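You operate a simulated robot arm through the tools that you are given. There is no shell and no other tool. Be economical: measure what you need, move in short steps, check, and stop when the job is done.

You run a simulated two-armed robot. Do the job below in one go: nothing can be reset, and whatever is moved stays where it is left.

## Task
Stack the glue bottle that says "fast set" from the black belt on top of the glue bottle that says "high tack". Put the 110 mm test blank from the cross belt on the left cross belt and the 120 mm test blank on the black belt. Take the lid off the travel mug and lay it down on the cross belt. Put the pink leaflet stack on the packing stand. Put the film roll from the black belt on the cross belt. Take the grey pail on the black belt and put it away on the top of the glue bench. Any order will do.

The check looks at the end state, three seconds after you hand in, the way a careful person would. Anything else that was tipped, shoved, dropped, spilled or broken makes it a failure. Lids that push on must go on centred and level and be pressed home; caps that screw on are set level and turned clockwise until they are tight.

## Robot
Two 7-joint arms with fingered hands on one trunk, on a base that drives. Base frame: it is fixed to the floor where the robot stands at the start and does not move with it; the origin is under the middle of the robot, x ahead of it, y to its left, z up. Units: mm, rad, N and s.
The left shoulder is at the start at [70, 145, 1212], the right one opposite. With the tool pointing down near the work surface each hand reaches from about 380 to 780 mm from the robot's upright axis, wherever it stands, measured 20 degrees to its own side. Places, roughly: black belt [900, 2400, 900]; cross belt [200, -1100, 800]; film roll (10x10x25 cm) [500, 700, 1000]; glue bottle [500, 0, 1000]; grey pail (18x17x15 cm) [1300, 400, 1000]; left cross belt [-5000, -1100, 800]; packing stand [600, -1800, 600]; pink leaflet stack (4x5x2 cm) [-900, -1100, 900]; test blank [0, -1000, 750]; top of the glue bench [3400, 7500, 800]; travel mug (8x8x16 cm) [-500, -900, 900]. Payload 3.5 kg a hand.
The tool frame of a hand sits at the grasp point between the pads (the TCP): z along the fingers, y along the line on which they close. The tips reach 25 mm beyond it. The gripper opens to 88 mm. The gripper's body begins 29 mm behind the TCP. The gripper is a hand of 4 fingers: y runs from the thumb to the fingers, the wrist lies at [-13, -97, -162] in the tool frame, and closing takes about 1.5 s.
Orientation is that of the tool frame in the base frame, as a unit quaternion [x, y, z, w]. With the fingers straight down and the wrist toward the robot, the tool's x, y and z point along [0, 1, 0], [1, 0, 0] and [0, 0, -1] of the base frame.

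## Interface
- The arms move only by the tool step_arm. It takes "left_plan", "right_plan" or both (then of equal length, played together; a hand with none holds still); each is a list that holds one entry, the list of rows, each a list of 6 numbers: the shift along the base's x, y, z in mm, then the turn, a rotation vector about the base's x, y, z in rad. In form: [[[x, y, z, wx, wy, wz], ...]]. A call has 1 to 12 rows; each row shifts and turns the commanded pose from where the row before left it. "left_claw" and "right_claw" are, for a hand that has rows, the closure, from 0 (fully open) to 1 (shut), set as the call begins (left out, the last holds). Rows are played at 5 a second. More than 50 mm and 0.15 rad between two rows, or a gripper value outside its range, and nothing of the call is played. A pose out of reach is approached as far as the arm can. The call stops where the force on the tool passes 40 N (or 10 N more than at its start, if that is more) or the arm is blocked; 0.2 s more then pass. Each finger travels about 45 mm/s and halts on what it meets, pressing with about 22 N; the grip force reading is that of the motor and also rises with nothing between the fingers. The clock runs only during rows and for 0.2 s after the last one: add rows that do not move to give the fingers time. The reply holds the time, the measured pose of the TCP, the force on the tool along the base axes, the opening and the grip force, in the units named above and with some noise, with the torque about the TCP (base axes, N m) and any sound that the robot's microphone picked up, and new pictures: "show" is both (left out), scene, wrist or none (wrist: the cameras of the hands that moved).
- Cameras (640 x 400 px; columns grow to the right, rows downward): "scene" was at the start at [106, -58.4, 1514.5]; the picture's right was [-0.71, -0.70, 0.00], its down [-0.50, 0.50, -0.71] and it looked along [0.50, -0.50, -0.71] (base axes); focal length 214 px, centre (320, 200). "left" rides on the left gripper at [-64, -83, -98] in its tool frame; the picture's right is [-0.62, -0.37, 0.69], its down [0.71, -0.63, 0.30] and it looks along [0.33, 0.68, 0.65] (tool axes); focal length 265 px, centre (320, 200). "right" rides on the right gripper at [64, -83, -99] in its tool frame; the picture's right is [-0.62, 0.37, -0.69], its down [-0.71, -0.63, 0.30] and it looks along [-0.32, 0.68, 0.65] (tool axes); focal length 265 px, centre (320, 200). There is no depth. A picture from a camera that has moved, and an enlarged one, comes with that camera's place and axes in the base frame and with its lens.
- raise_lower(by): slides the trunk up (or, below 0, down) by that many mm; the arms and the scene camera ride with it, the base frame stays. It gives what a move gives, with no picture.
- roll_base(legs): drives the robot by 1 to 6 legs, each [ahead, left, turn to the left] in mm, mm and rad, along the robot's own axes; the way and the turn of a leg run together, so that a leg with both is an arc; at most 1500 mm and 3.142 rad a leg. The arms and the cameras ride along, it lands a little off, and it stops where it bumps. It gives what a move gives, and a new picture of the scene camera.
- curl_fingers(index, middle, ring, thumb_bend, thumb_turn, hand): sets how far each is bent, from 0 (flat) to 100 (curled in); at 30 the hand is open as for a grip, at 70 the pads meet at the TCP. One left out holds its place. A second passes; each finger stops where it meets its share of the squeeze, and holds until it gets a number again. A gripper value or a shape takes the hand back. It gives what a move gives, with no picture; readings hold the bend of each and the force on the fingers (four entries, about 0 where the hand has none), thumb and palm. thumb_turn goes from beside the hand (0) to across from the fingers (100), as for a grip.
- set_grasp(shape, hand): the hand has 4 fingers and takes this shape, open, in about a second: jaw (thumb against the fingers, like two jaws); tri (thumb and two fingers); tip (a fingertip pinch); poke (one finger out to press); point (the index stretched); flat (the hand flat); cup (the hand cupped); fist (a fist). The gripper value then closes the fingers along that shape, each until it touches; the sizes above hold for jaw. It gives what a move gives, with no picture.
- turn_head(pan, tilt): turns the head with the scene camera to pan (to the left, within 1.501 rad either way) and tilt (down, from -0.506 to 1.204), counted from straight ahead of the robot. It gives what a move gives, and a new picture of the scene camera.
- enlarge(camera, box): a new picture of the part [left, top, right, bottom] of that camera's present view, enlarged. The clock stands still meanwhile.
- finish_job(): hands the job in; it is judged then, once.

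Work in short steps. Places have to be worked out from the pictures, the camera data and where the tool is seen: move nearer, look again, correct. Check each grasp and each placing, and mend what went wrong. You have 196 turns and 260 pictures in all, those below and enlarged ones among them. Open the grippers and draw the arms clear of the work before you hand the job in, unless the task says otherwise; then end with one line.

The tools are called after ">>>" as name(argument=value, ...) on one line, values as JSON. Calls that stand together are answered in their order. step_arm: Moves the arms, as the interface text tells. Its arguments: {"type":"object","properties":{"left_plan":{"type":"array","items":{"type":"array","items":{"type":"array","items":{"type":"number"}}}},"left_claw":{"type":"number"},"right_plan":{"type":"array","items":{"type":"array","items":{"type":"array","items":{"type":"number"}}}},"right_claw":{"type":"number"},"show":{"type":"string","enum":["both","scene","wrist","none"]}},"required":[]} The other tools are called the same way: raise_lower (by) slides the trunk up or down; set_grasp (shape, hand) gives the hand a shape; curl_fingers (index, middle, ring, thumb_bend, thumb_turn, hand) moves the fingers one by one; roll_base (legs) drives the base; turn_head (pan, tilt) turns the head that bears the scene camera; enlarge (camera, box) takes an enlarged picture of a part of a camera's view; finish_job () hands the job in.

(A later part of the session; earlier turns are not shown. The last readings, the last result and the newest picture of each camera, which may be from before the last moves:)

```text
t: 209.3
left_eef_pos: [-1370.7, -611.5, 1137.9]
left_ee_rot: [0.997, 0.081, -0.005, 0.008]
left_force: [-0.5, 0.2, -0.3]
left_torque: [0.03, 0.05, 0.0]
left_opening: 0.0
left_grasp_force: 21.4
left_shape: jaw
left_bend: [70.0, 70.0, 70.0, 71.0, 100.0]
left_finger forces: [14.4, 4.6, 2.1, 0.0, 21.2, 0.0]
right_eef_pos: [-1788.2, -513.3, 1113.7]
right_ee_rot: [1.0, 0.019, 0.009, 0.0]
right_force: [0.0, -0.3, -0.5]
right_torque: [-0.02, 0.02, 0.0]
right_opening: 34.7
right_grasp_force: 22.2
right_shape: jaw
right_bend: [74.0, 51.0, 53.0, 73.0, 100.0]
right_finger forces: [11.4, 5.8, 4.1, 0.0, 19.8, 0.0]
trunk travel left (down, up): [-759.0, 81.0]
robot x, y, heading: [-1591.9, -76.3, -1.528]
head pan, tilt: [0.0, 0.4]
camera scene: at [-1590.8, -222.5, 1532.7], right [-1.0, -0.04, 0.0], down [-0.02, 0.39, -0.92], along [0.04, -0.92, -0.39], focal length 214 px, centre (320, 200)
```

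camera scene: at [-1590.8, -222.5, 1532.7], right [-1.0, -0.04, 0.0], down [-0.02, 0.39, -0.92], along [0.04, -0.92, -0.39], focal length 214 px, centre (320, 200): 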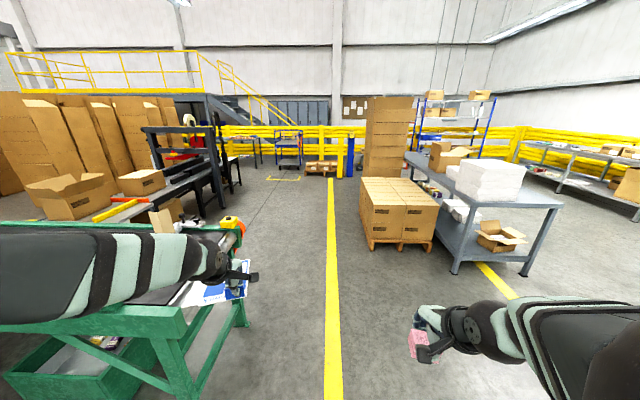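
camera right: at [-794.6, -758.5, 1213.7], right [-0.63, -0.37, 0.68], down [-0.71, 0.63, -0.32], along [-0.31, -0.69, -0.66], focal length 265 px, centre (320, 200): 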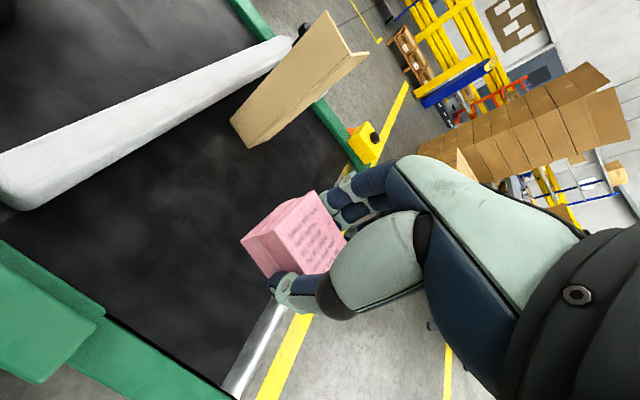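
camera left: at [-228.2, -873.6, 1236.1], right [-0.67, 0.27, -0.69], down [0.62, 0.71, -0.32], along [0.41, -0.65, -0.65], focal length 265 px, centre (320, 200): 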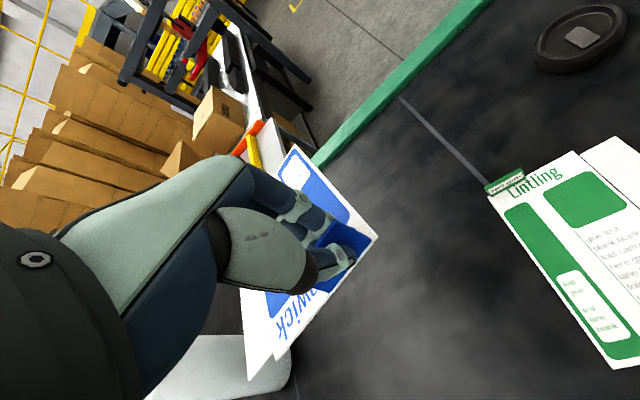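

The packing stand is visible beyond the belt (white top, black frame). I enlarge it.

>>> enlarge(camera="scene", box=[0, 110, 260, 270])

```text
2.46 times, centred on (130, 190) of scene
camera zoom: at [-1590.8, -222.5, 1532.7], right [-1.0, -0.04, 0.0], down [-0.02, 0.39, -0.92], along [0.04, -0.92, -0.39], focal length 528 px, centre (788, 225)
```

zoom: 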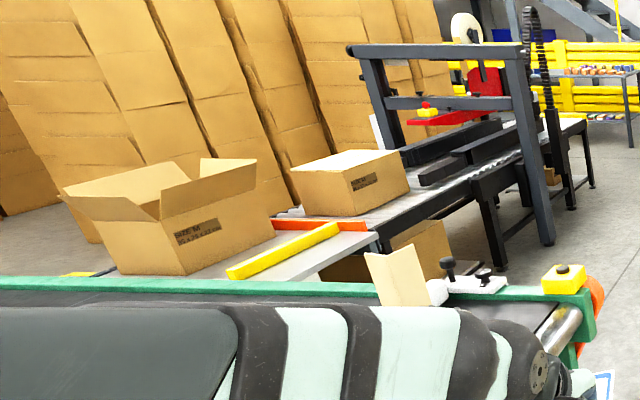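

The stand's plate has a yellow bar at x≈415 and free surface from x≈150 to 415, y≈-1750 to -2150, z≈645. I drive south and turn to face it.

>>> roll_base(legs=[[1500, -40, 0], [270, 0, 0], [0, 0, 1.53]])

>>> turn_head(pan=0, tilt=0.5)

```text
refused: leg 1 is longer than a leg can be; nothing moved
```

```text
t: 210.0
left_eef_pos: [-1368.9, -611.6, 1137.7]
left_ee_rot: [0.997, 0.082, -0.005, 0.008]
left_force: [0.6, -0.5, -0.4]
left_torque: [0.04, 0.05, 0.0]
left_opening: 0.1
left_grasp_force: 22.2
left_shape: jaw
left_bend: [70.0, 70.0, 70.0, 71.0, 100.0]
left_finger forces: [14.4, 4.6, 2.2, 0.0, 21.1, 0.0]
right_eef_pos: [-1787.7, -513.5, 1113.3]
right_ee_rot: [1.0, 0.019, 0.009, -0.001]
right_force: [0.2, 0.6, -0.2]
right_torque: [0.0, -0.02, 0.01]
right_opening: 34.7
right_grasp_force: 22.4
right_shape: jaw
right_bend: [74.0, 51.0, 53.0, 73.0, 100.0]
right_finger forces: [11.4, 6.0, 4.1, 0.0, 19.8, 0.0]
trunk travel left (down, up): [-759.0, 81.0]
robot x, y, heading: [-1594.2, -79.9, -1.528]
head pan, tilt: [0.0, 0.499]
camera scene: at [-1590.9, -220.9, 1523.6], right [-1.0, -0.04, 0.0], down [-0.02, 0.48, -0.88], along [0.04, -0.88, -0.48], focal length 214 px, centre (320, 200)
```

scene: 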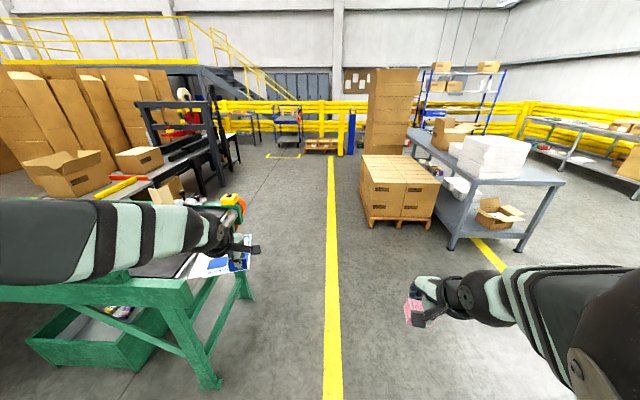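

>>> roll_base(legs=[[1450, 0, 0], [300, 0, 0], [0, 0, 1.53]])

>>> roll_base(legs=[[700, 0, 0]])

```text
t: 222.4
left_eef_pos: [-1006.1, -1592.7, 1139.0]
left_ee_rot: [0.668, 0.744, 0.001, 0.009]
left_force: [-0.5, 0.3, -0.2]
left_torque: [-0.01, 0.04, 0.01]
left_opening: 0.1
left_grasp_force: 21.8
left_shape: jaw
left_bend: [70.0, 70.0, 70.0, 71.0, 100.0]
left_finger forces: [14.1, 4.5, 2.1, 0.1, 20.7, 0.0]
right_eef_pos: [-1123.1, -2005.7, 1113.2]
right_ee_rot: [0.712, 0.702, 0.007, -0.007]
right_force: [0.0, 0.0, 0.3]
right_torque: [-0.03, 0.01, -0.04]
right_opening: 34.3
right_grasp_force: 22.0
right_shape: jaw
right_bend: [74.0, 51.0, 53.0, 73.0, 100.0]
right_finger forces: [11.1, 5.8, 4.0, 0.1, 19.4, 0.0]
trunk travel left (down, up): [-759.0, 81.0]
robot x, y, heading: [-1548.3, -1788.4, -0.012]
head pan, tilt: [0.0, 0.499]
camera scene: at [-1408.3, -1792.2, 1523.5], right [-0.01, -1.0, 0.0], down [-0.48, 0.0, -0.88], along [0.88, -0.01, -0.48], focal length 214 px, centre (320, 200)
```

scene: 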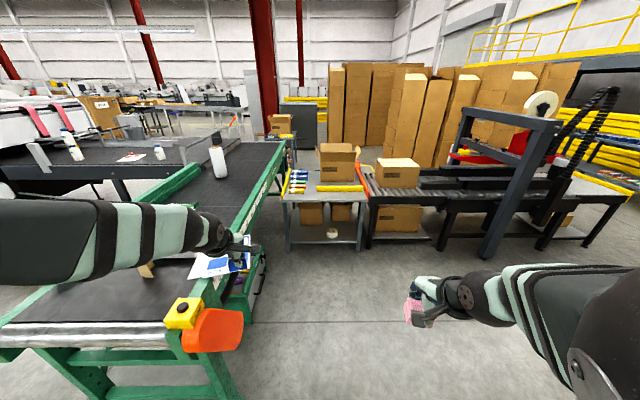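

```text
t: 226.2
left_eef_pos: [-334.3, -1582.9, 1138.0]
left_ee_rot: [0.66, 0.751, 0.002, 0.009]
left_force: [-0.6, -0.2, 0.3]
left_torque: [-0.03, 0.03, 0.0]
left_opening: 0.2
left_grasp_force: 22.1
left_shape: jaw
left_bend: [70.0, 70.0, 70.0, 71.0, 100.0]
left_finger forces: [14.2, 4.5, 2.0, 0.1, 20.7, 0.0]
right_eef_pos: [-444.9, -1997.6, 1114.0]
right_ee_rot: [0.705, 0.709, 0.006, -0.006]
right_force: [0.1, 0.7, -0.5]
right_torque: [-0.02, 0.03, 0.0]
right_opening: 34.7
right_grasp_force: 21.7
right_shape: jaw
right_bend: [74.0, 51.0, 53.0, 73.0, 100.0]
right_finger forces: [11.1, 5.9, 4.1, 0.0, 19.4, 0.0]
trunk travel left (down, up): [-759.0, 81.0]
robot x, y, heading: [-868.8, -1788.6, 0.004]
head pan, tilt: [0.0, 0.499]
camera scene: at [-734.0, -1789.6, 1523.6], right [0.01, -1.0, 0.0], down [-0.48, 0.0, -0.88], along [0.88, 0.01, -0.48], focal length 214 px, centre (320, 200)
```

scene: 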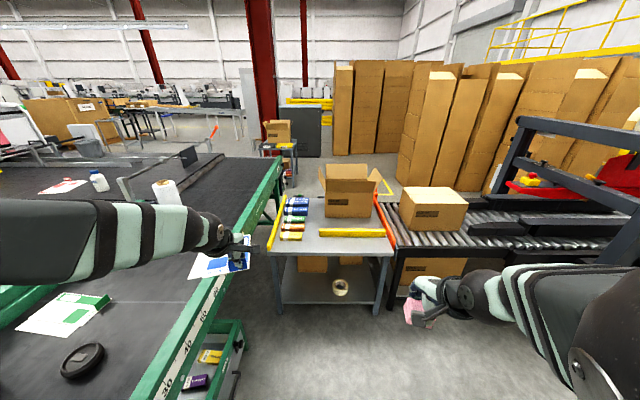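

The packing stand has a free strip in front of the yellow bar (x≈240–390, y≈-1650 to -2150). I drive closer and lower the trunk a little.

>>> roll_base(legs=[[540, 0, 0]])

>>> raise_lower(by=-90)

>>> turn_head(pan=-0.1, tilt=0.9)

```text
t: 229.3
left_eef_pos: [217.0, -1565.3, 1137.6]
left_ee_rot: [0.654, 0.756, 0.001, 0.01]
left_force: [-0.1, 0.2, -0.1]
left_torque: [-0.03, 0.02, 0.0]
left_opening: 0.0
left_grasp_force: 21.6
left_shape: jaw
left_bend: [70.0, 70.0, 70.0, 71.0, 100.0]
left_finger forces: [14.3, 4.6, 2.1, 0.0, 20.6, 0.0]
right_eef_pos: [112.9, -1981.6, 1114.2]
right_ee_rot: [0.699, 0.715, 0.006, -0.006]
right_force: [0.4, 0.2, -0.8]
right_torque: [0.05, -0.02, -0.02]
right_opening: 34.6
right_grasp_force: 21.6
right_shape: jaw
right_bend: [74.0, 51.0, 53.0, 73.0, 100.0]
right_finger forces: [11.1, 5.9, 3.9, 0.0, 19.4, 0.0]
trunk travel left (down, up): [-759.0, 81.0]
robot x, y, heading: [-316.7, -1783.1, 0.025]
head pan, tilt: [0.0, 0.499]
camera scene: at [-179.4, -1778.3, 1523.7], right [0.02, -1.0, 0.0], down [-0.48, -0.01, -0.88], along [0.88, 0.02, -0.48], focal length 214 px, centre (320, 200)
```

scene: 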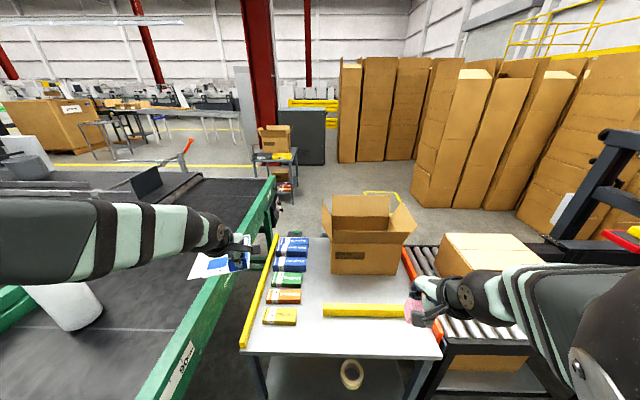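

```text
t: 230.6
left_eef_pos: [218.1, -1565.6, 1046.9]
left_ee_rot: [0.654, 0.757, 0.002, 0.009]
left_force: [-0.1, 0.1, 0.3]
left_torque: [-0.04, 0.06, -0.02]
left_opening: 0.0
left_grasp_force: 22.3
left_shape: jaw
left_bend: [70.0, 70.0, 70.0, 71.0, 100.0]
left_finger forces: [14.2, 4.5, 2.1, 0.0, 20.7, 0.1]
right_eef_pos: [113.4, -1980.5, 1024.0]
right_ee_rot: [0.7, 0.714, 0.006, -0.007]
right_force: [0.1, 0.1, -0.6]
right_torque: [-0.01, 0.01, -0.03]
right_opening: 34.7
right_grasp_force: 22.1
right_shape: jaw
right_bend: [74.0, 51.0, 53.0, 73.0, 100.0]
right_finger forces: [11.1, 5.9, 3.9, 0.1, 19.4, 0.1]
trunk travel left (down, up): [-669.0, 171.0]
robot x, y, heading: [-318.1, -1780.1, 0.024]
head pan, tilt: [0.0, 0.499]
```

```text
t: 231.5
left_eef_pos: [217.7, -1564.9, 1046.9]
left_ee_rot: [0.654, 0.756, 0.001, 0.008]
left_force: [0.1, 0.9, 0.1]
left_torque: [-0.04, 0.02, 0.01]
left_opening: 0.3
left_grasp_force: 22.6
left_shape: jaw
left_bend: [70.0, 70.0, 70.0, 71.0, 100.0]
left_finger forces: [14.2, 4.6, 2.1, 0.0, 20.7, 0.0]
right_eef_pos: [113.2, -1980.8, 1023.9]
right_ee_rot: [0.7, 0.714, 0.007, -0.007]
right_force: [0.2, -0.9, -0.4]
right_torque: [-0.04, 0.01, 0.01]
right_opening: 34.5
right_grasp_force: 21.6
right_shape: jaw
right_bend: [74.0, 51.0, 53.0, 73.0, 100.0]
right_finger forces: [11.1, 6.0, 3.9, 0.0, 19.4, 0.0]
trunk travel left (down, up): [-669.0, 171.0]
robot x, y, heading: [-313.6, -1782.6, 0.025]
head pan, tilt: [-0.099, 0.901]
camera scene: at [-193.7, -1786.1, 1399.7], right [-0.07, -1.0, 0.0], down [-0.78, 0.06, -0.62], along [0.62, -0.05, -0.78], focal length 214 px, centre (320, 200)
```

scene: 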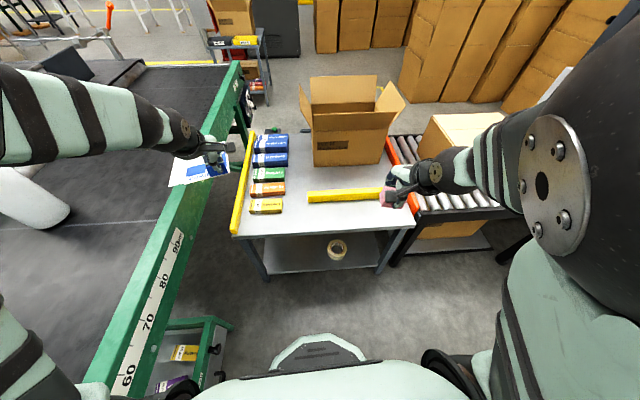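

The stand's top is at z≈631, with the bar at x≈400. I carry the pink stack over the front strip at [320, -1900] and lower.

>>> step_arm(right_plan=[[[34, 13, -20, 0, 0, 0], [34, 13, -20, 0, 0, 0], [34, 13, -20, 0, 0, 0], [34, 13, -20, 0, 0, 0], [34, 13, -20, 0, 0, 0], [35, 14, -20, 0, 0, 0], [0, 0, -45, 0, 0, 0], [0, 0, -45, 0, 0, 0], [0, 0, -45, 0, 0, 0], [0, 0, -30, 0, 0, 0], [0, 0, 0, 0, 0, 0]]])

>>> enlarge(camera="scene", box=[270, 150, 430, 270])

```text
t: 233.9
left_eef_pos: [218.7, -1563.5, 1048.5]
left_ee_rot: [0.654, 0.756, 0.001, 0.009]
left_force: [-0.3, -0.3, 0.3]
left_torque: [-0.02, 0.02, 0.04]
left_opening: 0.1
left_grasp_force: 22.0
left_shape: jaw
left_bend: [70.0, 70.0, 70.0, 71.0, 100.0]
left_finger forces: [14.1, 4.4, 2.1, 0.0, 20.7, 0.1]
right_eef_pos: [317.4, -1902.5, 741.7]
right_ee_rot: [0.7, 0.714, 0.005, -0.006]
right_force: [-0.1, 0.1, -0.7]
right_torque: [0.0, 0.03, 0.01]
right_opening: 34.2
right_grasp_force: 22.4
right_shape: jaw
right_bend: [74.0, 51.0, 54.0, 73.0, 100.0]
right_finger forces: [11.0, 5.9, 3.8, 0.0, 19.3, 0.0]
trunk travel left (down, up): [-669.0, 171.0]
robot x, y, heading: [-319.4, -1777.0, 0.023]
head pan, tilt: [-0.099, 0.901]
camera scene: at [-194.0, -1785.9, 1399.7], right [-0.07, -1.0, 0.0], down [-0.78, 0.06, -0.62], along [0.62, -0.05, -0.78], focal length 214 px, centre (320, 200)
camera right: at [232.4, -1841.4, 840.7], right [0.38, -0.62, 0.68], down [-0.62, -0.72, -0.32], along [0.69, -0.3, -0.66], focal length 265 px, centre (320, 200)
```

scene: 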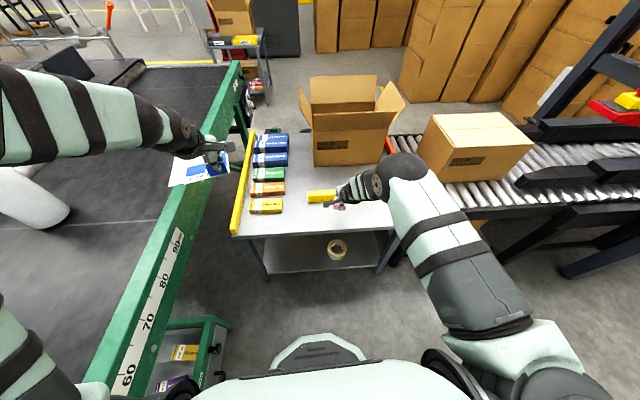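
right: 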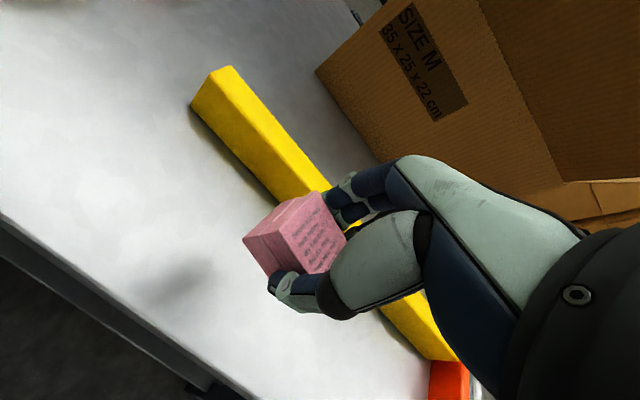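

```text
3.33 times, centred on (350, 210) of scene
camera zoom: at [-194.0, -1785.9, 1399.7], right [-0.07, -1.0, 0.0], down [-0.78, 0.06, -0.62], along [0.62, -0.05, -0.78], focal length 715 px, centre (220, 167)
```

zoom: 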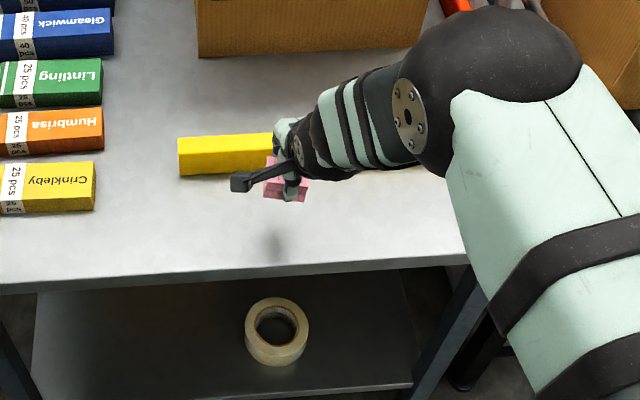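

It will land in the free strip. I shift 12 mm back from the bar and lower to contact.

>>> step_arm(right_plan=[[[-6, 0, -25, 0, 0, 0], [-6, 0, -25, 0, 0, 0], [0, 0, -15, 0, 0, 0], [0, 0, -8, 0, 0, 0], [0, 0, 0, 0, 0, 0]]], show="none")

>>> step_arm(right_plan=[[[0, 0, -3, 0, 0, 0], [0, 0, -3, 0, 0, 0], [0, 0, 0, 0, 0, 0]]], show="wrist")

```text
t: 235.1
left_eef_pos: [218.8, -1565.6, 1047.5]
left_ee_rot: [0.654, 0.756, 0.001, 0.009]
left_force: [-0.4, -0.5, -0.8]
left_torque: [0.01, 0.02, 0.02]
left_opening: 0.0
left_grasp_force: 22.2
left_shape: jaw
left_bend: [70.0, 70.0, 70.0, 71.0, 100.0]
left_finger forces: [14.2, 4.4, 2.1, 0.0, 20.7, 0.0]
right_eef_pos: [305.5, -1903.6, 665.2]
right_ee_rot: [0.699, 0.715, 0.006, -0.007]
right_force: [0.2, -0.6, 0.2]
right_torque: [-0.02, -0.01, 0.01]
right_opening: 34.2
right_grasp_force: 22.4
right_shape: jaw
right_bend: [74.0, 51.0, 54.0, 73.0, 100.0]
right_finger forces: [11.0, 5.9, 3.7, 0.0, 19.4, 0.0]
trunk travel left (down, up): [-669.0, 171.0]
robot x, y, heading: [-316.4, -1782.0, 0.02]
head pan, tilt: [-0.099, 0.901]
```

```text
t: 235.9
left_eef_pos: [218.7, -1564.4, 1048.2]
left_ee_rot: [0.654, 0.756, 0.002, 0.009]
left_force: [1.0, 0.7, -1.1]
left_torque: [-0.02, 0.03, 0.05]
left_opening: 0.2
left_grasp_force: 22.2
left_shape: jaw
left_bend: [70.0, 70.0, 70.0, 71.0, 100.0]
left_finger forces: [14.2, 4.4, 2.1, 0.1, 20.8, 0.1]
right_eef_pos: [307.0, -1903.9, 660.1]
right_ee_rot: [0.7, 0.714, 0.007, -0.007]
right_force: [-0.9, 0.6, -0.4]
right_torque: [-0.02, 0.01, 0.02]
right_opening: 34.2
right_grasp_force: 21.6
right_shape: jaw
right_bend: [74.0, 51.0, 54.0, 73.0, 100.0]
right_finger forces: [10.9, 5.9, 3.8, 0.0, 19.3, 0.0]
trunk travel left (down, up): [-669.0, 171.0]
robot x, y, heading: [-318.0, -1781.9, 0.027]
head pan, tilt: [-0.099, 0.901]
camera right: at [221.8, -1842.0, 760.1], right [0.38, -0.62, 0.68], down [-0.62, -0.72, -0.32], along [0.69, -0.3, -0.66], focal length 265 px, centre (320, 200)
```

right: 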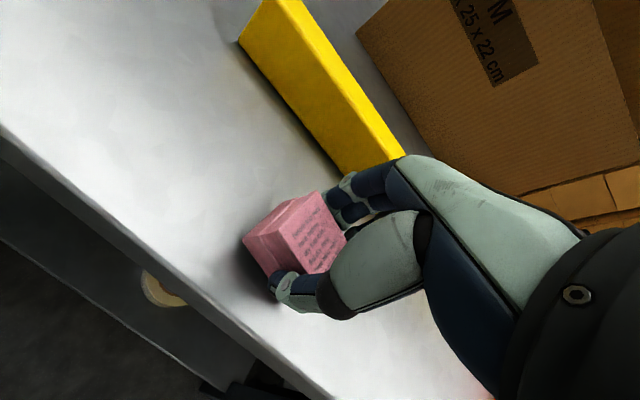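

>>> step_arm(right_plan=[[[0, 0, -3, 0, 0, 0], [0, 0, -3, 0, 0, 0], [0, 0, 0, 0, 0, 0]]], show="none")

>>> step_arm(right_plan=[[[0, 0, -3, 0, 0, 0], [0, 0, 0, 0, 0, 0]]], show="none")

>>> step_arm(right_plan=[[[0, 0, -3, 0, 0, 0], [0, 0, 0, 0, 0, 0]]], show="wrist")

```text
t: 236.7
left_eef_pos: [217.7, -1565.3, 1048.4]
left_ee_rot: [0.654, 0.756, 0.001, 0.009]
left_force: [0.5, -0.5, -1.0]
left_torque: [-0.02, 0.03, -0.01]
left_opening: 0.2
left_grasp_force: 22.3
left_shape: jaw
left_bend: [70.0, 70.0, 70.0, 71.0, 100.0]
left_finger forces: [14.2, 4.4, 2.1, 0.0, 20.7, 0.0]
right_eef_pos: [307.8, -1902.5, 654.5]
right_ee_rot: [0.7, 0.714, 0.007, -0.005]
right_force: [-0.3, 0.3, 5.9]
right_torque: [-0.16, -0.08, 0.01]
right_opening: 34.2
right_grasp_force: 22.2
right_shape: jaw
right_bend: [74.0, 51.0, 53.0, 73.0, 100.0]
right_finger forces: [10.9, 5.9, 10.5, 0.0, 20.3, 0.1]
trunk travel left (down, up): [-669.0, 171.0]
robot x, y, heading: [-317.2, -1783.5, 0.027]
head pan, tilt: [-0.099, 0.901]
```

```text
t: 237.3
left_eef_pos: [215.9, -1564.9, 1048.5]
left_ee_rot: [0.654, 0.756, 0.002, 0.01]
left_force: [0.1, -0.4, -0.3]
left_torque: [-0.02, 0.03, 0.01]
left_opening: 0.2
left_grasp_force: 21.8
left_shape: jaw
left_bend: [70.0, 70.0, 70.0, 71.0, 100.0]
left_finger forces: [14.2, 4.4, 2.2, 0.1, 20.7, 0.0]
right_eef_pos: [306.9, -1902.4, 653.4]
right_ee_rot: [0.699, 0.715, 0.009, -0.004]
right_force: [1.3, 2.5, 16.0]
right_torque: [-0.34, -0.29, 0.09]
right_opening: 34.0
right_grasp_force: 21.7
right_shape: jaw
right_bend: [74.0, 51.0, 50.0, 73.0, 100.0]
right_finger forces: [10.8, 6.5, 19.6, 0.0, 20.5, 0.0]
trunk travel left (down, up): [-669.0, 171.0]
robot x, y, heading: [-320.0, -1777.2, 0.021]
head pan, tilt: [-0.099, 0.901]
```

```text
t: 237.9
left_eef_pos: [215.7, -1562.9, 1050.1]
left_ee_rot: [0.654, 0.756, 0.002, 0.011]
left_force: [-0.1, 0.2, -0.6]
left_torque: [-0.04, 0.02, 0.02]
left_opening: 0.0
left_grasp_force: 22.4
left_shape: jaw
left_bend: [70.0, 70.0, 70.0, 71.0, 100.0]
left_finger forces: [14.2, 4.4, 2.1, 0.1, 20.7, 0.0]
right_eef_pos: [306.3, -1901.3, 651.8]
right_ee_rot: [0.7, 0.714, 0.01, -0.003]
right_force: [2.8, 2.1, 27.1]
right_torque: [-0.43, -0.36, 0.07]
right_opening: 34.7
right_grasp_force: 21.8
right_shape: jaw
right_bend: [74.0, 51.0, 48.0, 73.0, 100.0]
right_finger forces: [11.7, 7.5, 23.1, 0.0, 21.1, 0.0]
trunk travel left (down, up): [-669.0, 171.0]
robot x, y, heading: [-316.9, -1783.0, 0.022]
head pan, tilt: [-0.099, 0.901]
camera right: at [220.4, -1840.2, 751.0], right [0.37, -0.62, 0.69], down [-0.61, -0.72, -0.32], along [0.7, -0.3, -0.65], focal length 265 px, centre (320, 200)
```

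right: 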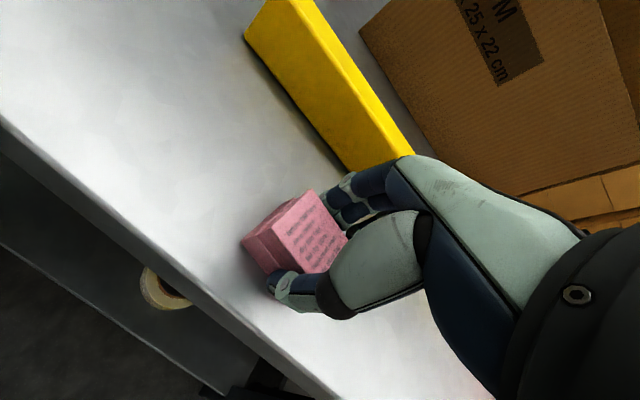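

Contact. I ease up, open the hand and lift away.

>>> step_arm(right_plan=[[[0, 0, 3, 0, 0, 0], [0, 0, 3, 0, 0, 0], [0, 0, 0, 0, 0, 0]]], show="none")

>>> step_arm(right_plan=[[[0, 0, 0, 0, 0, 0], [0, 0, 0, 0, 0, 0], [0, 0, 0, 0, 0, 0], [0, 0, 0, 0, 0, 0], [0, 0, 30, 0, 0, 0], [0, 0, 40, 0, 0, 0], [0, 0, 45, 0, 0, 0], [0, 0, 45, 0, 0, 0], [-20, 0, 45, 0, 0, 0], [-40, -20, 20, 0, 0, 0], [-40, -20, 20, 0, 0, 0]]], right_claw=0.2, show="scene")

>>> enlarge(camera="scene", box=[240, 120, 430, 260])

```text
t: 238.7
left_eef_pos: [217.2, -1564.9, 1048.4]
left_ee_rot: [0.654, 0.756, 0.002, 0.01]
left_force: [0.1, 0.0, -0.4]
left_torque: [-0.01, 0.03, -0.01]
left_opening: 0.0
left_grasp_force: 21.8
left_shape: jaw
left_bend: [70.0, 70.0, 70.0, 71.0, 100.0]
left_finger forces: [14.3, 4.4, 2.1, 0.0, 20.6, 0.0]
right_eef_pos: [304.6, -1902.2, 652.8]
right_ee_rot: [0.7, 0.715, 0.005, -0.007]
right_force: [2.8, 0.7, 9.8]
right_torque: [-0.25, -0.28, 0.11]
right_opening: 34.4
right_grasp_force: 22.6
right_shape: jaw
right_bend: [74.0, 51.0, 49.0, 73.0, 100.0]
right_finger forces: [12.4, 7.4, 12.5, 0.0, 19.7, 0.1]
trunk travel left (down, up): [-669.0, 171.0]
robot x, y, heading: [-320.9, -1781.0, 0.02]
head pan, tilt: [-0.099, 0.901]
```

```text
t: 241.1
left_eef_pos: [218.0, -1566.3, 1048.9]
left_ee_rot: [0.654, 0.757, 0.002, 0.01]
left_force: [-0.4, 0.4, -0.6]
left_torque: [-0.07, 0.03, 0.0]
left_opening: 0.1
left_grasp_force: 21.7
left_shape: jaw
left_bend: [70.0, 70.0, 70.0, 71.0, 100.0]
left_finger forces: [14.2, 4.4, 2.1, 0.0, 20.7, 0.1]
right_eef_pos: [210.0, -1943.6, 899.7]
right_ee_rot: [0.7, 0.714, 0.008, -0.006]
right_force: [-1.4, 0.7, 0.8]
right_torque: [0.0, 0.01, 0.01]
right_opening: 69.9
right_grasp_force: 0.1
right_shape: jaw
right_bend: [27.0, 34.0, 32.0, 49.0, 99.0]
right_finger forces: [0.0, 0.1, 0.0, 0.1, 0.0, 0.0]
trunk travel left (down, up): [-669.0, 171.0]
robot x, y, heading: [-317.4, -1780.9, 0.02]
head pan, tilt: [-0.099, 0.901]
camera scene: at [-196.1, -1786.8, 1399.8], right [-0.07, -1.0, 0.0], down [-0.78, 0.06, -0.62], along [0.62, -0.05, -0.78], focal length 214 px, centre (320, 200)
```

scene: 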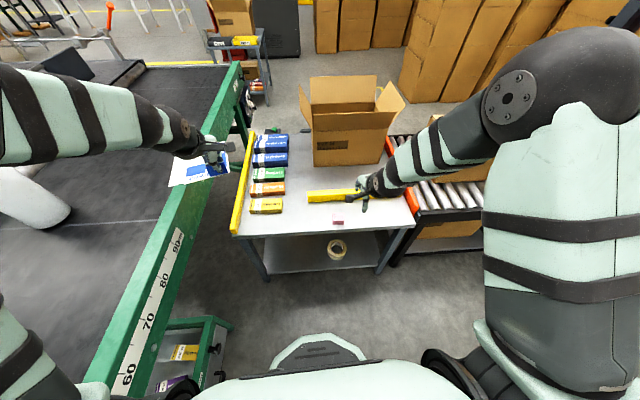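

```text
2.86 times, centred on (335, 190) of scene
camera zoom: at [-196.1, -1786.8, 1399.8], right [-0.07, -1.0, 0.0], down [-0.78, 0.06, -0.62], along [0.62, -0.05, -0.78], focal length 613 px, centre (277, 229)
```

zoom: 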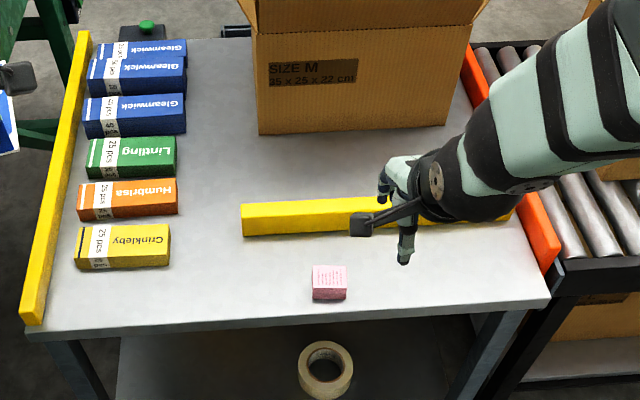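

The pink stack is set on the packing stand. Next I take the blue blank to the left cross belt: back out west, swing north, and look.

>>> roll_base(legs=[[-1200, 0, 0], [-1000, 260, 0], [0, 0, 1.55]])

>>> turn_head(pan=1.0, tilt=0.35)

```text
t: 255.6
left_eef_pos: [-2688.3, -1084.8, 1047.2]
left_ee_rot: [-0.087, 0.996, 0.007, 0.005]
left_force: [-0.6, 0.0, -0.6]
left_torque: [-0.05, -0.06, 0.0]
left_opening: 0.0
left_grasp_force: 21.6
left_shape: jaw
left_bend: [70.0, 70.0, 70.0, 71.0, 100.0]
left_finger forces: [14.1, 4.3, 1.9, 0.1, 20.2, 0.0]
right_eef_pos: [-2306.6, -1077.1, 899.2]
right_ee_rot: [-0.026, 1.0, -0.001, -0.009]
right_force: [-0.8, 0.1, 0.1]
right_torque: [0.01, -0.04, 0.0]
right_opening: 70.1
right_grasp_force: 0.2
right_shape: jaw
right_bend: [27.0, 34.0, 32.0, 49.0, 99.0]
right_finger forces: [0.0, 0.1, 0.0, 0.1, 0.1, 0.0]
trunk travel left (down, up): [-669.0, 171.0]
robot x, y, heading: [-2453.1, -1613.4, 1.63]
head pan, tilt: [-0.099, 0.901]
camera scene: at [-2454.4, -1486.7, 1399.6], right [1.0, -0.04, 0.0], down [-0.03, -0.78, -0.62], along [0.03, 0.62, -0.78], focal length 214 px, centre (320, 200)
```

scene: 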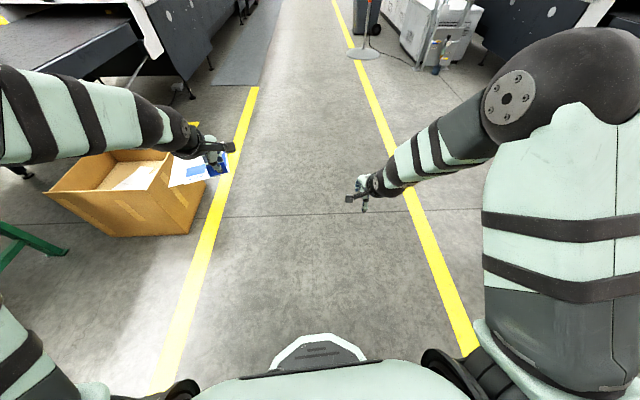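

```text
t: 256.9
left_eef_pos: [-2687.3, -1083.1, 1047.8]
left_ee_rot: [-0.088, 0.996, 0.007, 0.005]
left_force: [-0.6, 0.4, 0.1]
left_torque: [-0.05, -0.03, -0.01]
left_opening: 0.1
left_grasp_force: 22.0
left_shape: jaw
left_bend: [70.0, 70.0, 70.0, 71.0, 100.0]
left_finger forces: [14.0, 4.3, 2.1, 0.0, 20.1, 0.1]
right_eef_pos: [-2307.9, -1077.0, 899.7]
right_ee_rot: [-0.027, 1.0, 0.0, -0.009]
right_force: [0.8, -0.6, 0.6]
right_torque: [0.0, -0.01, 0.0]
right_opening: 70.3
right_grasp_force: 0.0
right_shape: jaw
right_bend: [27.0, 34.0, 32.0, 49.0, 99.0]
right_finger forces: [0.0, 0.0, 0.0, 0.0, 0.1, 0.1]
trunk travel left (down, up): [-669.0, 171.0]
robot x, y, heading: [-2454.6, -1612.0, 1.627]
head pan, tilt: [1.0, 0.351]
camera scene: at [-2538.8, -1516.2, 1447.2], right [0.49, 0.87, 0.0], down [0.3, -0.17, -0.94], along [-0.82, 0.46, -0.34], focal length 214 px, centre (320, 200)
```

scene: 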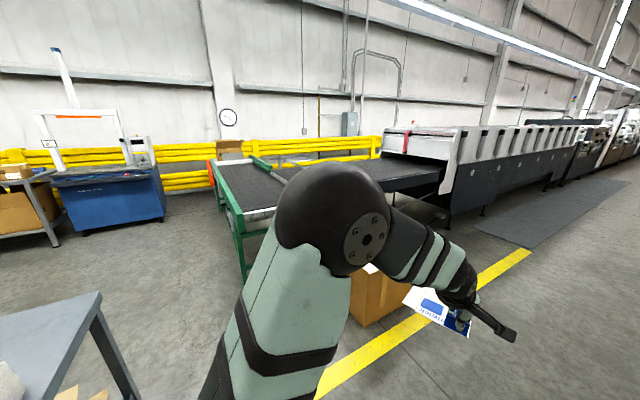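

The left cross belt's open end is at x≈-3950, y≈-1350 to -750. I raise the trunk for clearance, drive to its end and face west.

>>> raise_lower(by=150)

>>> roll_base(legs=[[587, 964, 0], [0, 0, 1.51]])

>>> turn_head(pan=0.0, tilt=0.75)

```text
t: 258.6
left_eef_pos: [-2687.1, -1083.3, 1198.8]
left_ee_rot: [-0.088, 0.996, 0.008, 0.005]
left_force: [-0.6, 0.4, -0.4]
left_torque: [-0.02, -0.01, 0.01]
left_opening: 0.0
left_grasp_force: 21.9
left_shape: jaw
left_bend: [70.0, 70.0, 70.0, 71.0, 100.0]
left_finger forces: [14.1, 4.3, 1.9, 0.0, 20.4, 0.0]
right_eef_pos: [-2308.6, -1076.3, 1049.8]
right_ee_rot: [-0.026, 1.0, 0.0, -0.009]
right_force: [0.2, 0.0, 0.1]
right_torque: [-0.03, 0.01, 0.01]
right_opening: 70.1
right_grasp_force: 0.1
right_shape: jaw
right_bend: [27.0, 34.0, 32.0, 49.0, 99.0]
right_finger forces: [0.1, 0.1, 0.0, 0.1, 0.0, 0.0]
trunk travel left (down, up): [-819.0, 21.0]
robot x, y, heading: [-2451.9, -1612.3, 1.63]
head pan, tilt: [1.0, 0.351]
```

```text
t: 268.2
left_eef_pos: [-3981.2, -1292.3, 1198.2]
left_ee_rot: [0.762, -0.648, -0.009, 0.001]
left_force: [0.4, 0.7, -1.5]
left_torque: [0.01, -0.02, 0.0]
left_opening: 0.2
left_grasp_force: 22.0
left_shape: jaw
left_bend: [70.0, 70.0, 70.0, 71.0, 100.0]
left_finger forces: [13.7, 4.3, 1.9, 0.0, 19.7, 0.0]
right_eef_pos: [-3980.6, -914.2, 1049.5]
right_ee_rot: [0.719, -0.695, 0.007, 0.006]
right_force: [0.2, 0.3, -0.3]
right_torque: [-0.04, -0.02, 0.03]
right_opening: 70.5
right_grasp_force: 0.1
right_shape: jaw
right_bend: [27.0, 34.0, 32.0, 49.0, 99.0]
right_finger forces: [0.0, 0.0, 0.1, 0.0, 0.0, 0.1]
trunk travel left (down, up): [-819.0, 21.0]
robot x, y, heading: [-3449.2, -1066.0, -3.103]
head pan, tilt: [1.0, 0.351]
camera scene: at [-3547.4, -1151.4, 1597.2], right [-0.86, 0.51, 0.0], down [0.17, 0.3, -0.94], along [-0.48, -0.81, -0.34], focal length 214 px, centre (320, 200)
```

scene: 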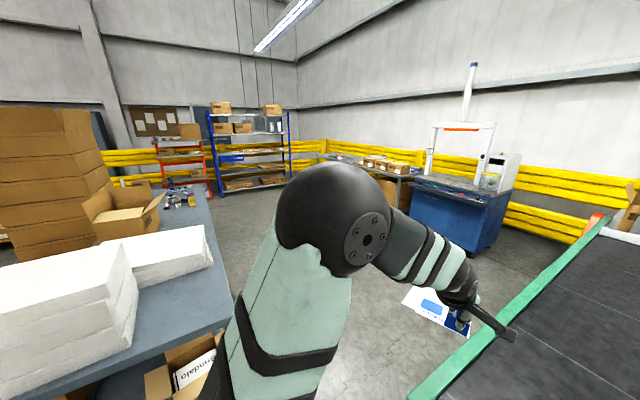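

```text
t: 269.4
left_eef_pos: [-3981.7, -1292.7, 1198.2]
left_ee_rot: [0.761, -0.649, -0.009, 0.001]
left_force: [-0.9, -0.2, -0.4]
left_torque: [0.03, -0.01, 0.01]
left_opening: 0.0
left_grasp_force: 21.7
left_shape: jaw
left_bend: [70.0, 70.0, 70.0, 71.0, 100.0]
left_finger forces: [13.6, 4.2, 1.9, 0.0, 19.6, 0.0]
right_eef_pos: [-3980.0, -913.5, 1048.5]
right_ee_rot: [0.719, -0.695, 0.006, 0.006]
right_force: [-0.4, 0.3, -0.1]
right_torque: [-0.02, -0.03, 0.02]
right_opening: 70.4
right_grasp_force: 0.0
right_shape: jaw
right_bend: [27.0, 34.0, 32.0, 49.0, 99.0]
right_finger forces: [0.0, 0.0, 0.0, 0.0, 0.0, 0.0]
trunk travel left (down, up): [-819.0, 21.0]
robot x, y, heading: [-3448.5, -1064.6, -3.106]
head pan, tilt: [0.0, 0.75]
camera scene: at [-3583.0, -1074.8, 1561.6], right [-0.04, 1.0, 0.0], down [0.68, 0.03, -0.73], along [-0.73, -0.03, -0.68], focal length 214 px, centre (320, 200)
```

scene: 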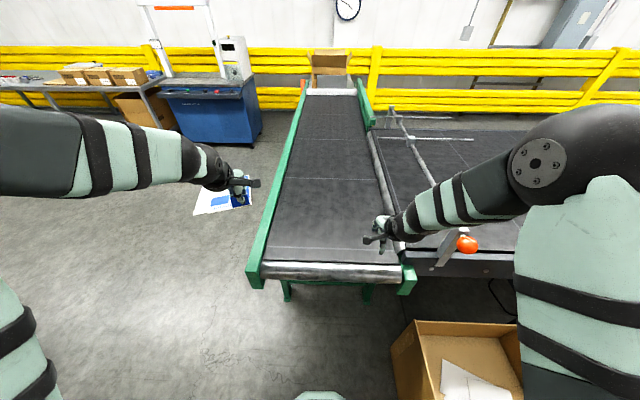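

I'm in front of the belt's open end. I move the right arm back out of the way and carry the blue blank over the belt.

>>> step_arm(left_plan=[[[-23, 39, -15, 0, 0, 0], [-23, 39, -15, 0, 0, 0], [-23, 39, -20, 0, 0, 0], [-23, 39, -20, 0, 0, 0], [-23, 39, -20, 0, 0, 0], [-23, 38, -20, 0, 0, 0], [0, 0, -30, 0, 0, 0], [0, 0, -30, 0, 0, 0]]], right_plan=[[[20, 25, 20, 0, 0, 0], [20, 25, 20, 0, 0, 0], [20, 25, 20, 0, 0, 0], [20, 20, 20, 0, 0, 0], [20, 0, 20, 0, 0, 0], [0, 0, 0, 0, 0, 0], [0, 0, 0, 0, 0, 0], [0, 0, 0, 0, 0, 0]]], show="scene")

```text
t: 271.2
left_eef_pos: [-4119.7, -1060.1, 1029.5]
left_ee_rot: [0.761, -0.649, -0.009, 0.001]
left_force: [0.1, -0.5, 0.2]
left_torque: [0.05, -0.02, -0.04]
left_opening: 0.0
left_grasp_force: 22.1
left_shape: jaw
left_bend: [70.0, 70.0, 70.0, 72.0, 100.0]
left_finger forces: [14.1, 3.8, 2.1, 0.0, 19.7, 0.0]
right_eef_pos: [-3884.9, -817.4, 1147.1]
right_ee_rot: [0.719, -0.694, 0.007, 0.005]
right_force: [-0.1, -0.8, -0.1]
right_torque: [0.02, -0.02, 0.01]
right_opening: 69.9
right_grasp_force: 0.0
right_shape: jaw
right_bend: [27.0, 34.0, 32.0, 49.0, 99.0]
right_finger forces: [0.0, 0.1, 0.0, 0.1, 0.1, 0.1]
trunk travel left (down, up): [-819.0, 21.0]
robot x, y, heading: [-3447.1, -1071.7, -3.095]
head pan, tilt: [0.0, 0.75]
camera scene: at [-3582.2, -1075.9, 1561.7], right [-0.04, 1.0, 0.0], down [0.68, 0.03, -0.73], along [-0.73, -0.03, -0.68], focal length 214 px, centre (320, 200)
```

scene: 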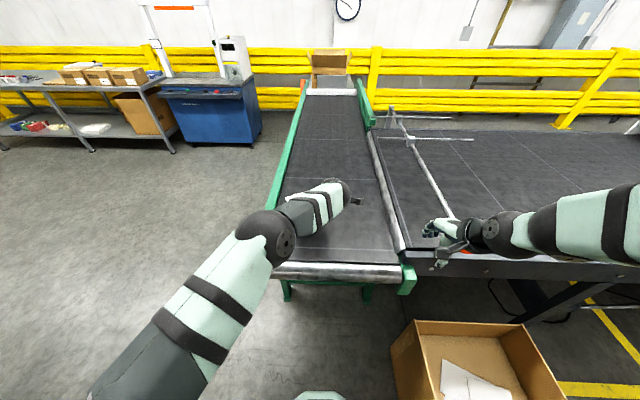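

The blank is over the belt. I lower toward the surface (expected TCP about 884).

>>> step_arm(left_plan=[[[0, 0, -35, 0, 0, 0], [0, 0, -35, 0, 0, 0], [0, 0, -30, 0, 0, 0], [0, 0, -20, 0, 0, 0], [0, 0, -10, 0, 0, 0], [0, 0, -5, 0, 0, 0], [0, 0, 0, 0, 0, 0]]], show="wrist")

```text
t: 272.9
left_eef_pos: [-4109.0, -1079.6, 897.8]
left_ee_rot: [0.761, -0.649, -0.009, 0.0]
left_force: [0.0, 1.0, 0.5]
left_torque: [0.01, 0.02, -0.06]
left_opening: 0.0
left_grasp_force: 22.3
left_shape: jaw
left_bend: [70.0, 70.0, 70.0, 72.0, 100.0]
left_finger forces: [13.1, 4.5, 1.8, 0.0, 19.8, 0.0]
left hand out of reach, approached as far as the arm can: row 2, 4
right_eef_pos: [-3885.1, -817.0, 1148.3]
right_ee_rot: [0.719, -0.695, 0.007, 0.006]
right_force: [0.0, -1.4, 0.3]
right_torque: [0.01, -0.03, -0.04]
right_opening: 70.2
right_grasp_force: 0.1
right_shape: jaw
right_bend: [27.0, 34.0, 32.0, 49.0, 99.0]
right_finger forces: [0.1, 0.0, 0.0, 0.1, 0.0, 0.0]
trunk travel left (down, up): [-819.0, 21.0]
robot x, y, heading: [-3447.1, -1065.5, -3.097]
head pan, tilt: [0.0, 0.75]
camera left: at [-4034.8, -1004.4, 995.2], right [0.26, 0.68, -0.69], down [0.73, -0.6, -0.32], along [-0.63, -0.42, -0.65], focal length 265 px, centre (320, 200)
```

left: 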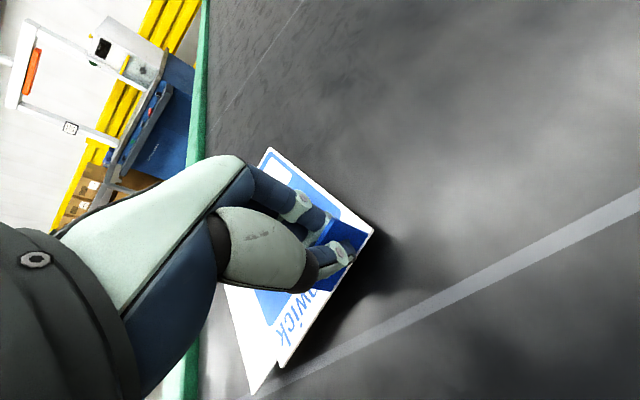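

The blank is inside the belt's edges. I lower the last bit with the trunk.

>>> raise_lower(by=-9)

>>> raise_lower(by=-3)

>>> raise_lower(by=-2)

>>> raise_lower(by=-2)

```text
t: 273.4
left_eef_pos: [-4108.5, -1079.1, 889.8]
left_ee_rot: [0.761, -0.649, -0.009, 0.002]
left_force: [0.4, 0.8, 0.0]
left_torque: [-0.01, 0.06, -0.04]
left_opening: 0.0
left_grasp_force: 22.1
left_shape: jaw
left_bend: [70.0, 70.0, 70.0, 72.0, 100.0]
left_finger forces: [12.8, 5.0, 1.7, 0.1, 20.2, 0.0]
right_eef_pos: [-3884.2, -816.8, 1140.1]
right_ee_rot: [0.719, -0.695, 0.006, 0.006]
right_force: [0.4, -0.1, 0.2]
right_torque: [0.03, 0.0, 0.03]
right_opening: 70.2
right_grasp_force: 0.1
right_shape: jaw
right_bend: [27.0, 34.0, 32.0, 49.0, 99.0]
right_finger forces: [0.0, 0.0, 0.0, 0.0, 0.1, 0.1]
trunk travel left (down, up): [-810.0, 30.0]
robot x, y, heading: [-3443.8, -1070.3, -3.102]
head pan, tilt: [0.0, 0.75]
```

```text
t: 273.9
left_eef_pos: [-4109.3, -1079.8, 885.9]
left_ee_rot: [0.76, -0.649, -0.009, 0.002]
left_force: [0.2, 0.8, -0.4]
left_torque: [-0.02, 0.04, -0.04]
left_opening: 0.1
left_grasp_force: 21.9
left_shape: jaw
left_bend: [70.0, 70.0, 70.0, 71.0, 100.0]
left_finger forces: [13.0, 5.3, 1.7, 0.0, 20.2, 0.0]
right_eef_pos: [-3884.8, -816.3, 1135.0]
right_ee_rot: [0.719, -0.695, 0.007, 0.006]
right_force: [-0.2, 0.2, 0.7]
right_torque: [0.02, -0.01, -0.01]
right_opening: 70.3
right_grasp_force: 0.1
right_shape: jaw
right_bend: [27.0, 34.0, 32.0, 49.0, 99.0]
right_finger forces: [0.1, 0.1, 0.0, 0.0, 0.1, 0.1]
trunk travel left (down, up): [-807.0, 33.0]
robot x, y, heading: [-3449.1, -1066.9, -3.105]
head pan, tilt: [0.0, 0.75]
```

```text
t: 274.5
left_eef_pos: [-4108.6, -1080.2, 884.6]
left_ee_rot: [0.761, -0.648, -0.009, 0.002]
left_force: [0.5, -0.9, 2.5]
left_torque: [-0.02, 0.09, -0.02]
left_opening: 0.1
left_grasp_force: 22.1
left_shape: jaw
left_bend: [70.0, 70.0, 70.0, 71.0, 100.0]
left_finger forces: [13.0, 5.3, 1.9, 0.1, 20.6, 0.0]
right_eef_pos: [-3884.9, -817.1, 1133.8]
right_ee_rot: [0.719, -0.695, 0.007, 0.006]
right_force: [-1.1, -0.4, 0.0]
right_torque: [0.01, 0.01, 0.01]
right_opening: 70.2
right_grasp_force: 0.0
right_shape: jaw
right_bend: [27.0, 34.0, 32.0, 49.0, 99.0]
right_finger forces: [0.1, 0.0, 0.1, 0.0, 0.0, 0.0]
trunk travel left (down, up): [-805.0, 35.0]
robot x, y, heading: [-3446.1, -1066.9, -3.104]
head pan, tilt: [0.0, 0.75]
```

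```text
t: 275.0
left_eef_pos: [-4108.9, -1080.0, 882.7]
left_ee_rot: [0.76, -0.649, -0.01, 0.002]
left_force: [-0.2, 0.0, 8.0]
left_torque: [-0.04, 0.04, -0.06]
left_opening: 0.0
left_grasp_force: 22.1
left_shape: jaw
left_bend: [70.0, 70.0, 70.0, 72.0, 100.0]
left_finger forces: [13.4, 5.8, 1.9, 0.0, 21.7, 0.0]
right_eef_pos: [-3884.5, -817.3, 1134.4]
right_ee_rot: [0.72, -0.694, 0.006, 0.006]
right_force: [-0.1, 0.2, -0.7]
right_torque: [-0.01, 0.02, 0.02]
right_opening: 70.3
right_grasp_force: 0.1
right_shape: jaw
right_bend: [27.0, 34.0, 32.0, 49.0, 99.0]
right_finger forces: [0.0, 0.0, 0.0, 0.0, 0.0, 0.1]
trunk travel left (down, up): [-803.0, 37.0]
robot x, y, heading: [-3450.1, -1068.8, -3.104]
head pan, tilt: [0.0, 0.75]
```

It touches (8 N). I open and lift the hand off, pulling back toward the robot.

>>> step_arm(left_plan=[[[0, 0, 0, 0, 0, 0], [0, 0, 0, 0, 0, 0], [0, 0, 0, 0, 0, 0], [0, 0, 0, 0, 0, 0], [0, 0, 0, 0, 0, 0], [0, 0, 20, 0, 0, 0], [0, 0, 40, 0, 0, 0], [0, 0, 45, 0, 0, 0], [10, 0, 45, 0, 0, 0], [40, -20, 20, 0, 0, 0], [45, -20, 0, 0, 0, 0], [45, -20, 0, 0, 0, 0]]], left_claw=0.3, show="scene")

>>> enlarge(camera="scene", box=[270, 170, 410, 280])

```text
t: 277.6
left_eef_pos: [-3970.0, -1143.4, 1052.9]
left_ee_rot: [0.762, -0.648, -0.011, 0.001]
left_force: [-0.2, -0.6, 0.2]
left_torque: [0.01, 0.04, -0.01]
left_opening: 61.8
left_grasp_force: 0.0
left_shape: jaw
left_bend: [27.0, 37.0, 34.0, 58.0, 99.0]
left_finger forces: [0.0, 0.0, 0.0, 0.0, 0.0, 0.0]
right_eef_pos: [-3883.0, -817.3, 1132.1]
right_ee_rot: [0.719, -0.695, 0.006, 0.008]
right_force: [-0.3, -0.1, -0.3]
right_torque: [-0.04, 0.02, 0.01]
right_opening: 70.3
right_grasp_force: 0.1
right_shape: jaw
right_bend: [27.0, 34.0, 32.0, 49.0, 99.0]
right_finger forces: [0.0, 0.0, 0.1, 0.0, 0.1, 0.1]
trunk travel left (down, up): [-803.0, 37.0]
robot x, y, heading: [-3446.1, -1070.8, -3.1]
head pan, tilt: [0.0, 0.75]
camera scene: at [-3580.9, -1075.5, 1545.7], right [-0.04, 1.0, 0.0], down [0.68, 0.03, -0.73], along [-0.73, -0.03, -0.68], focal length 214 px, centre (320, 200)
```

scene: 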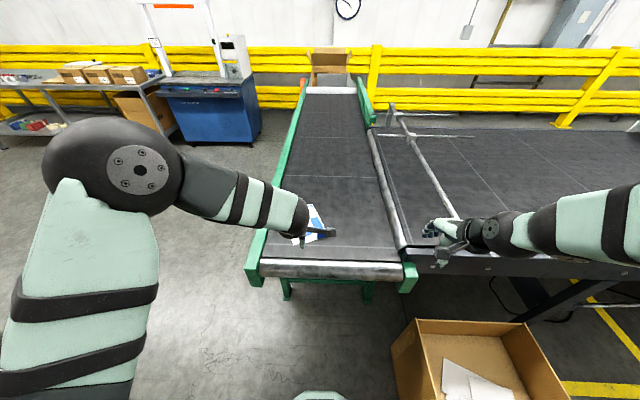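

```text
3.64 times, centred on (340, 225) of scene
camera zoom: at [-3580.9, -1075.5, 1545.7], right [-0.04, 1.0, 0.0], down [0.68, 0.03, -0.73], along [-0.73, -0.03, -0.68], focal length 780 px, centre (247, 109)
```

zoom: 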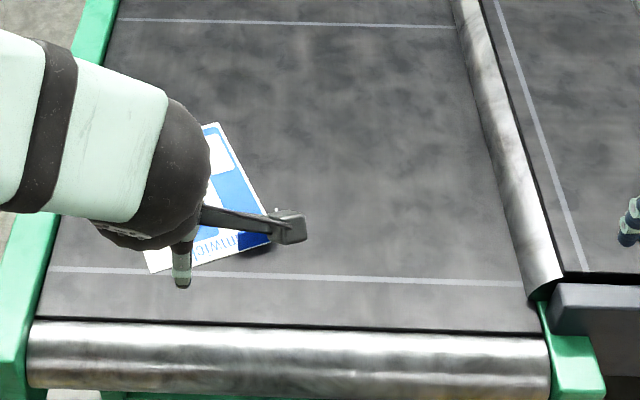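

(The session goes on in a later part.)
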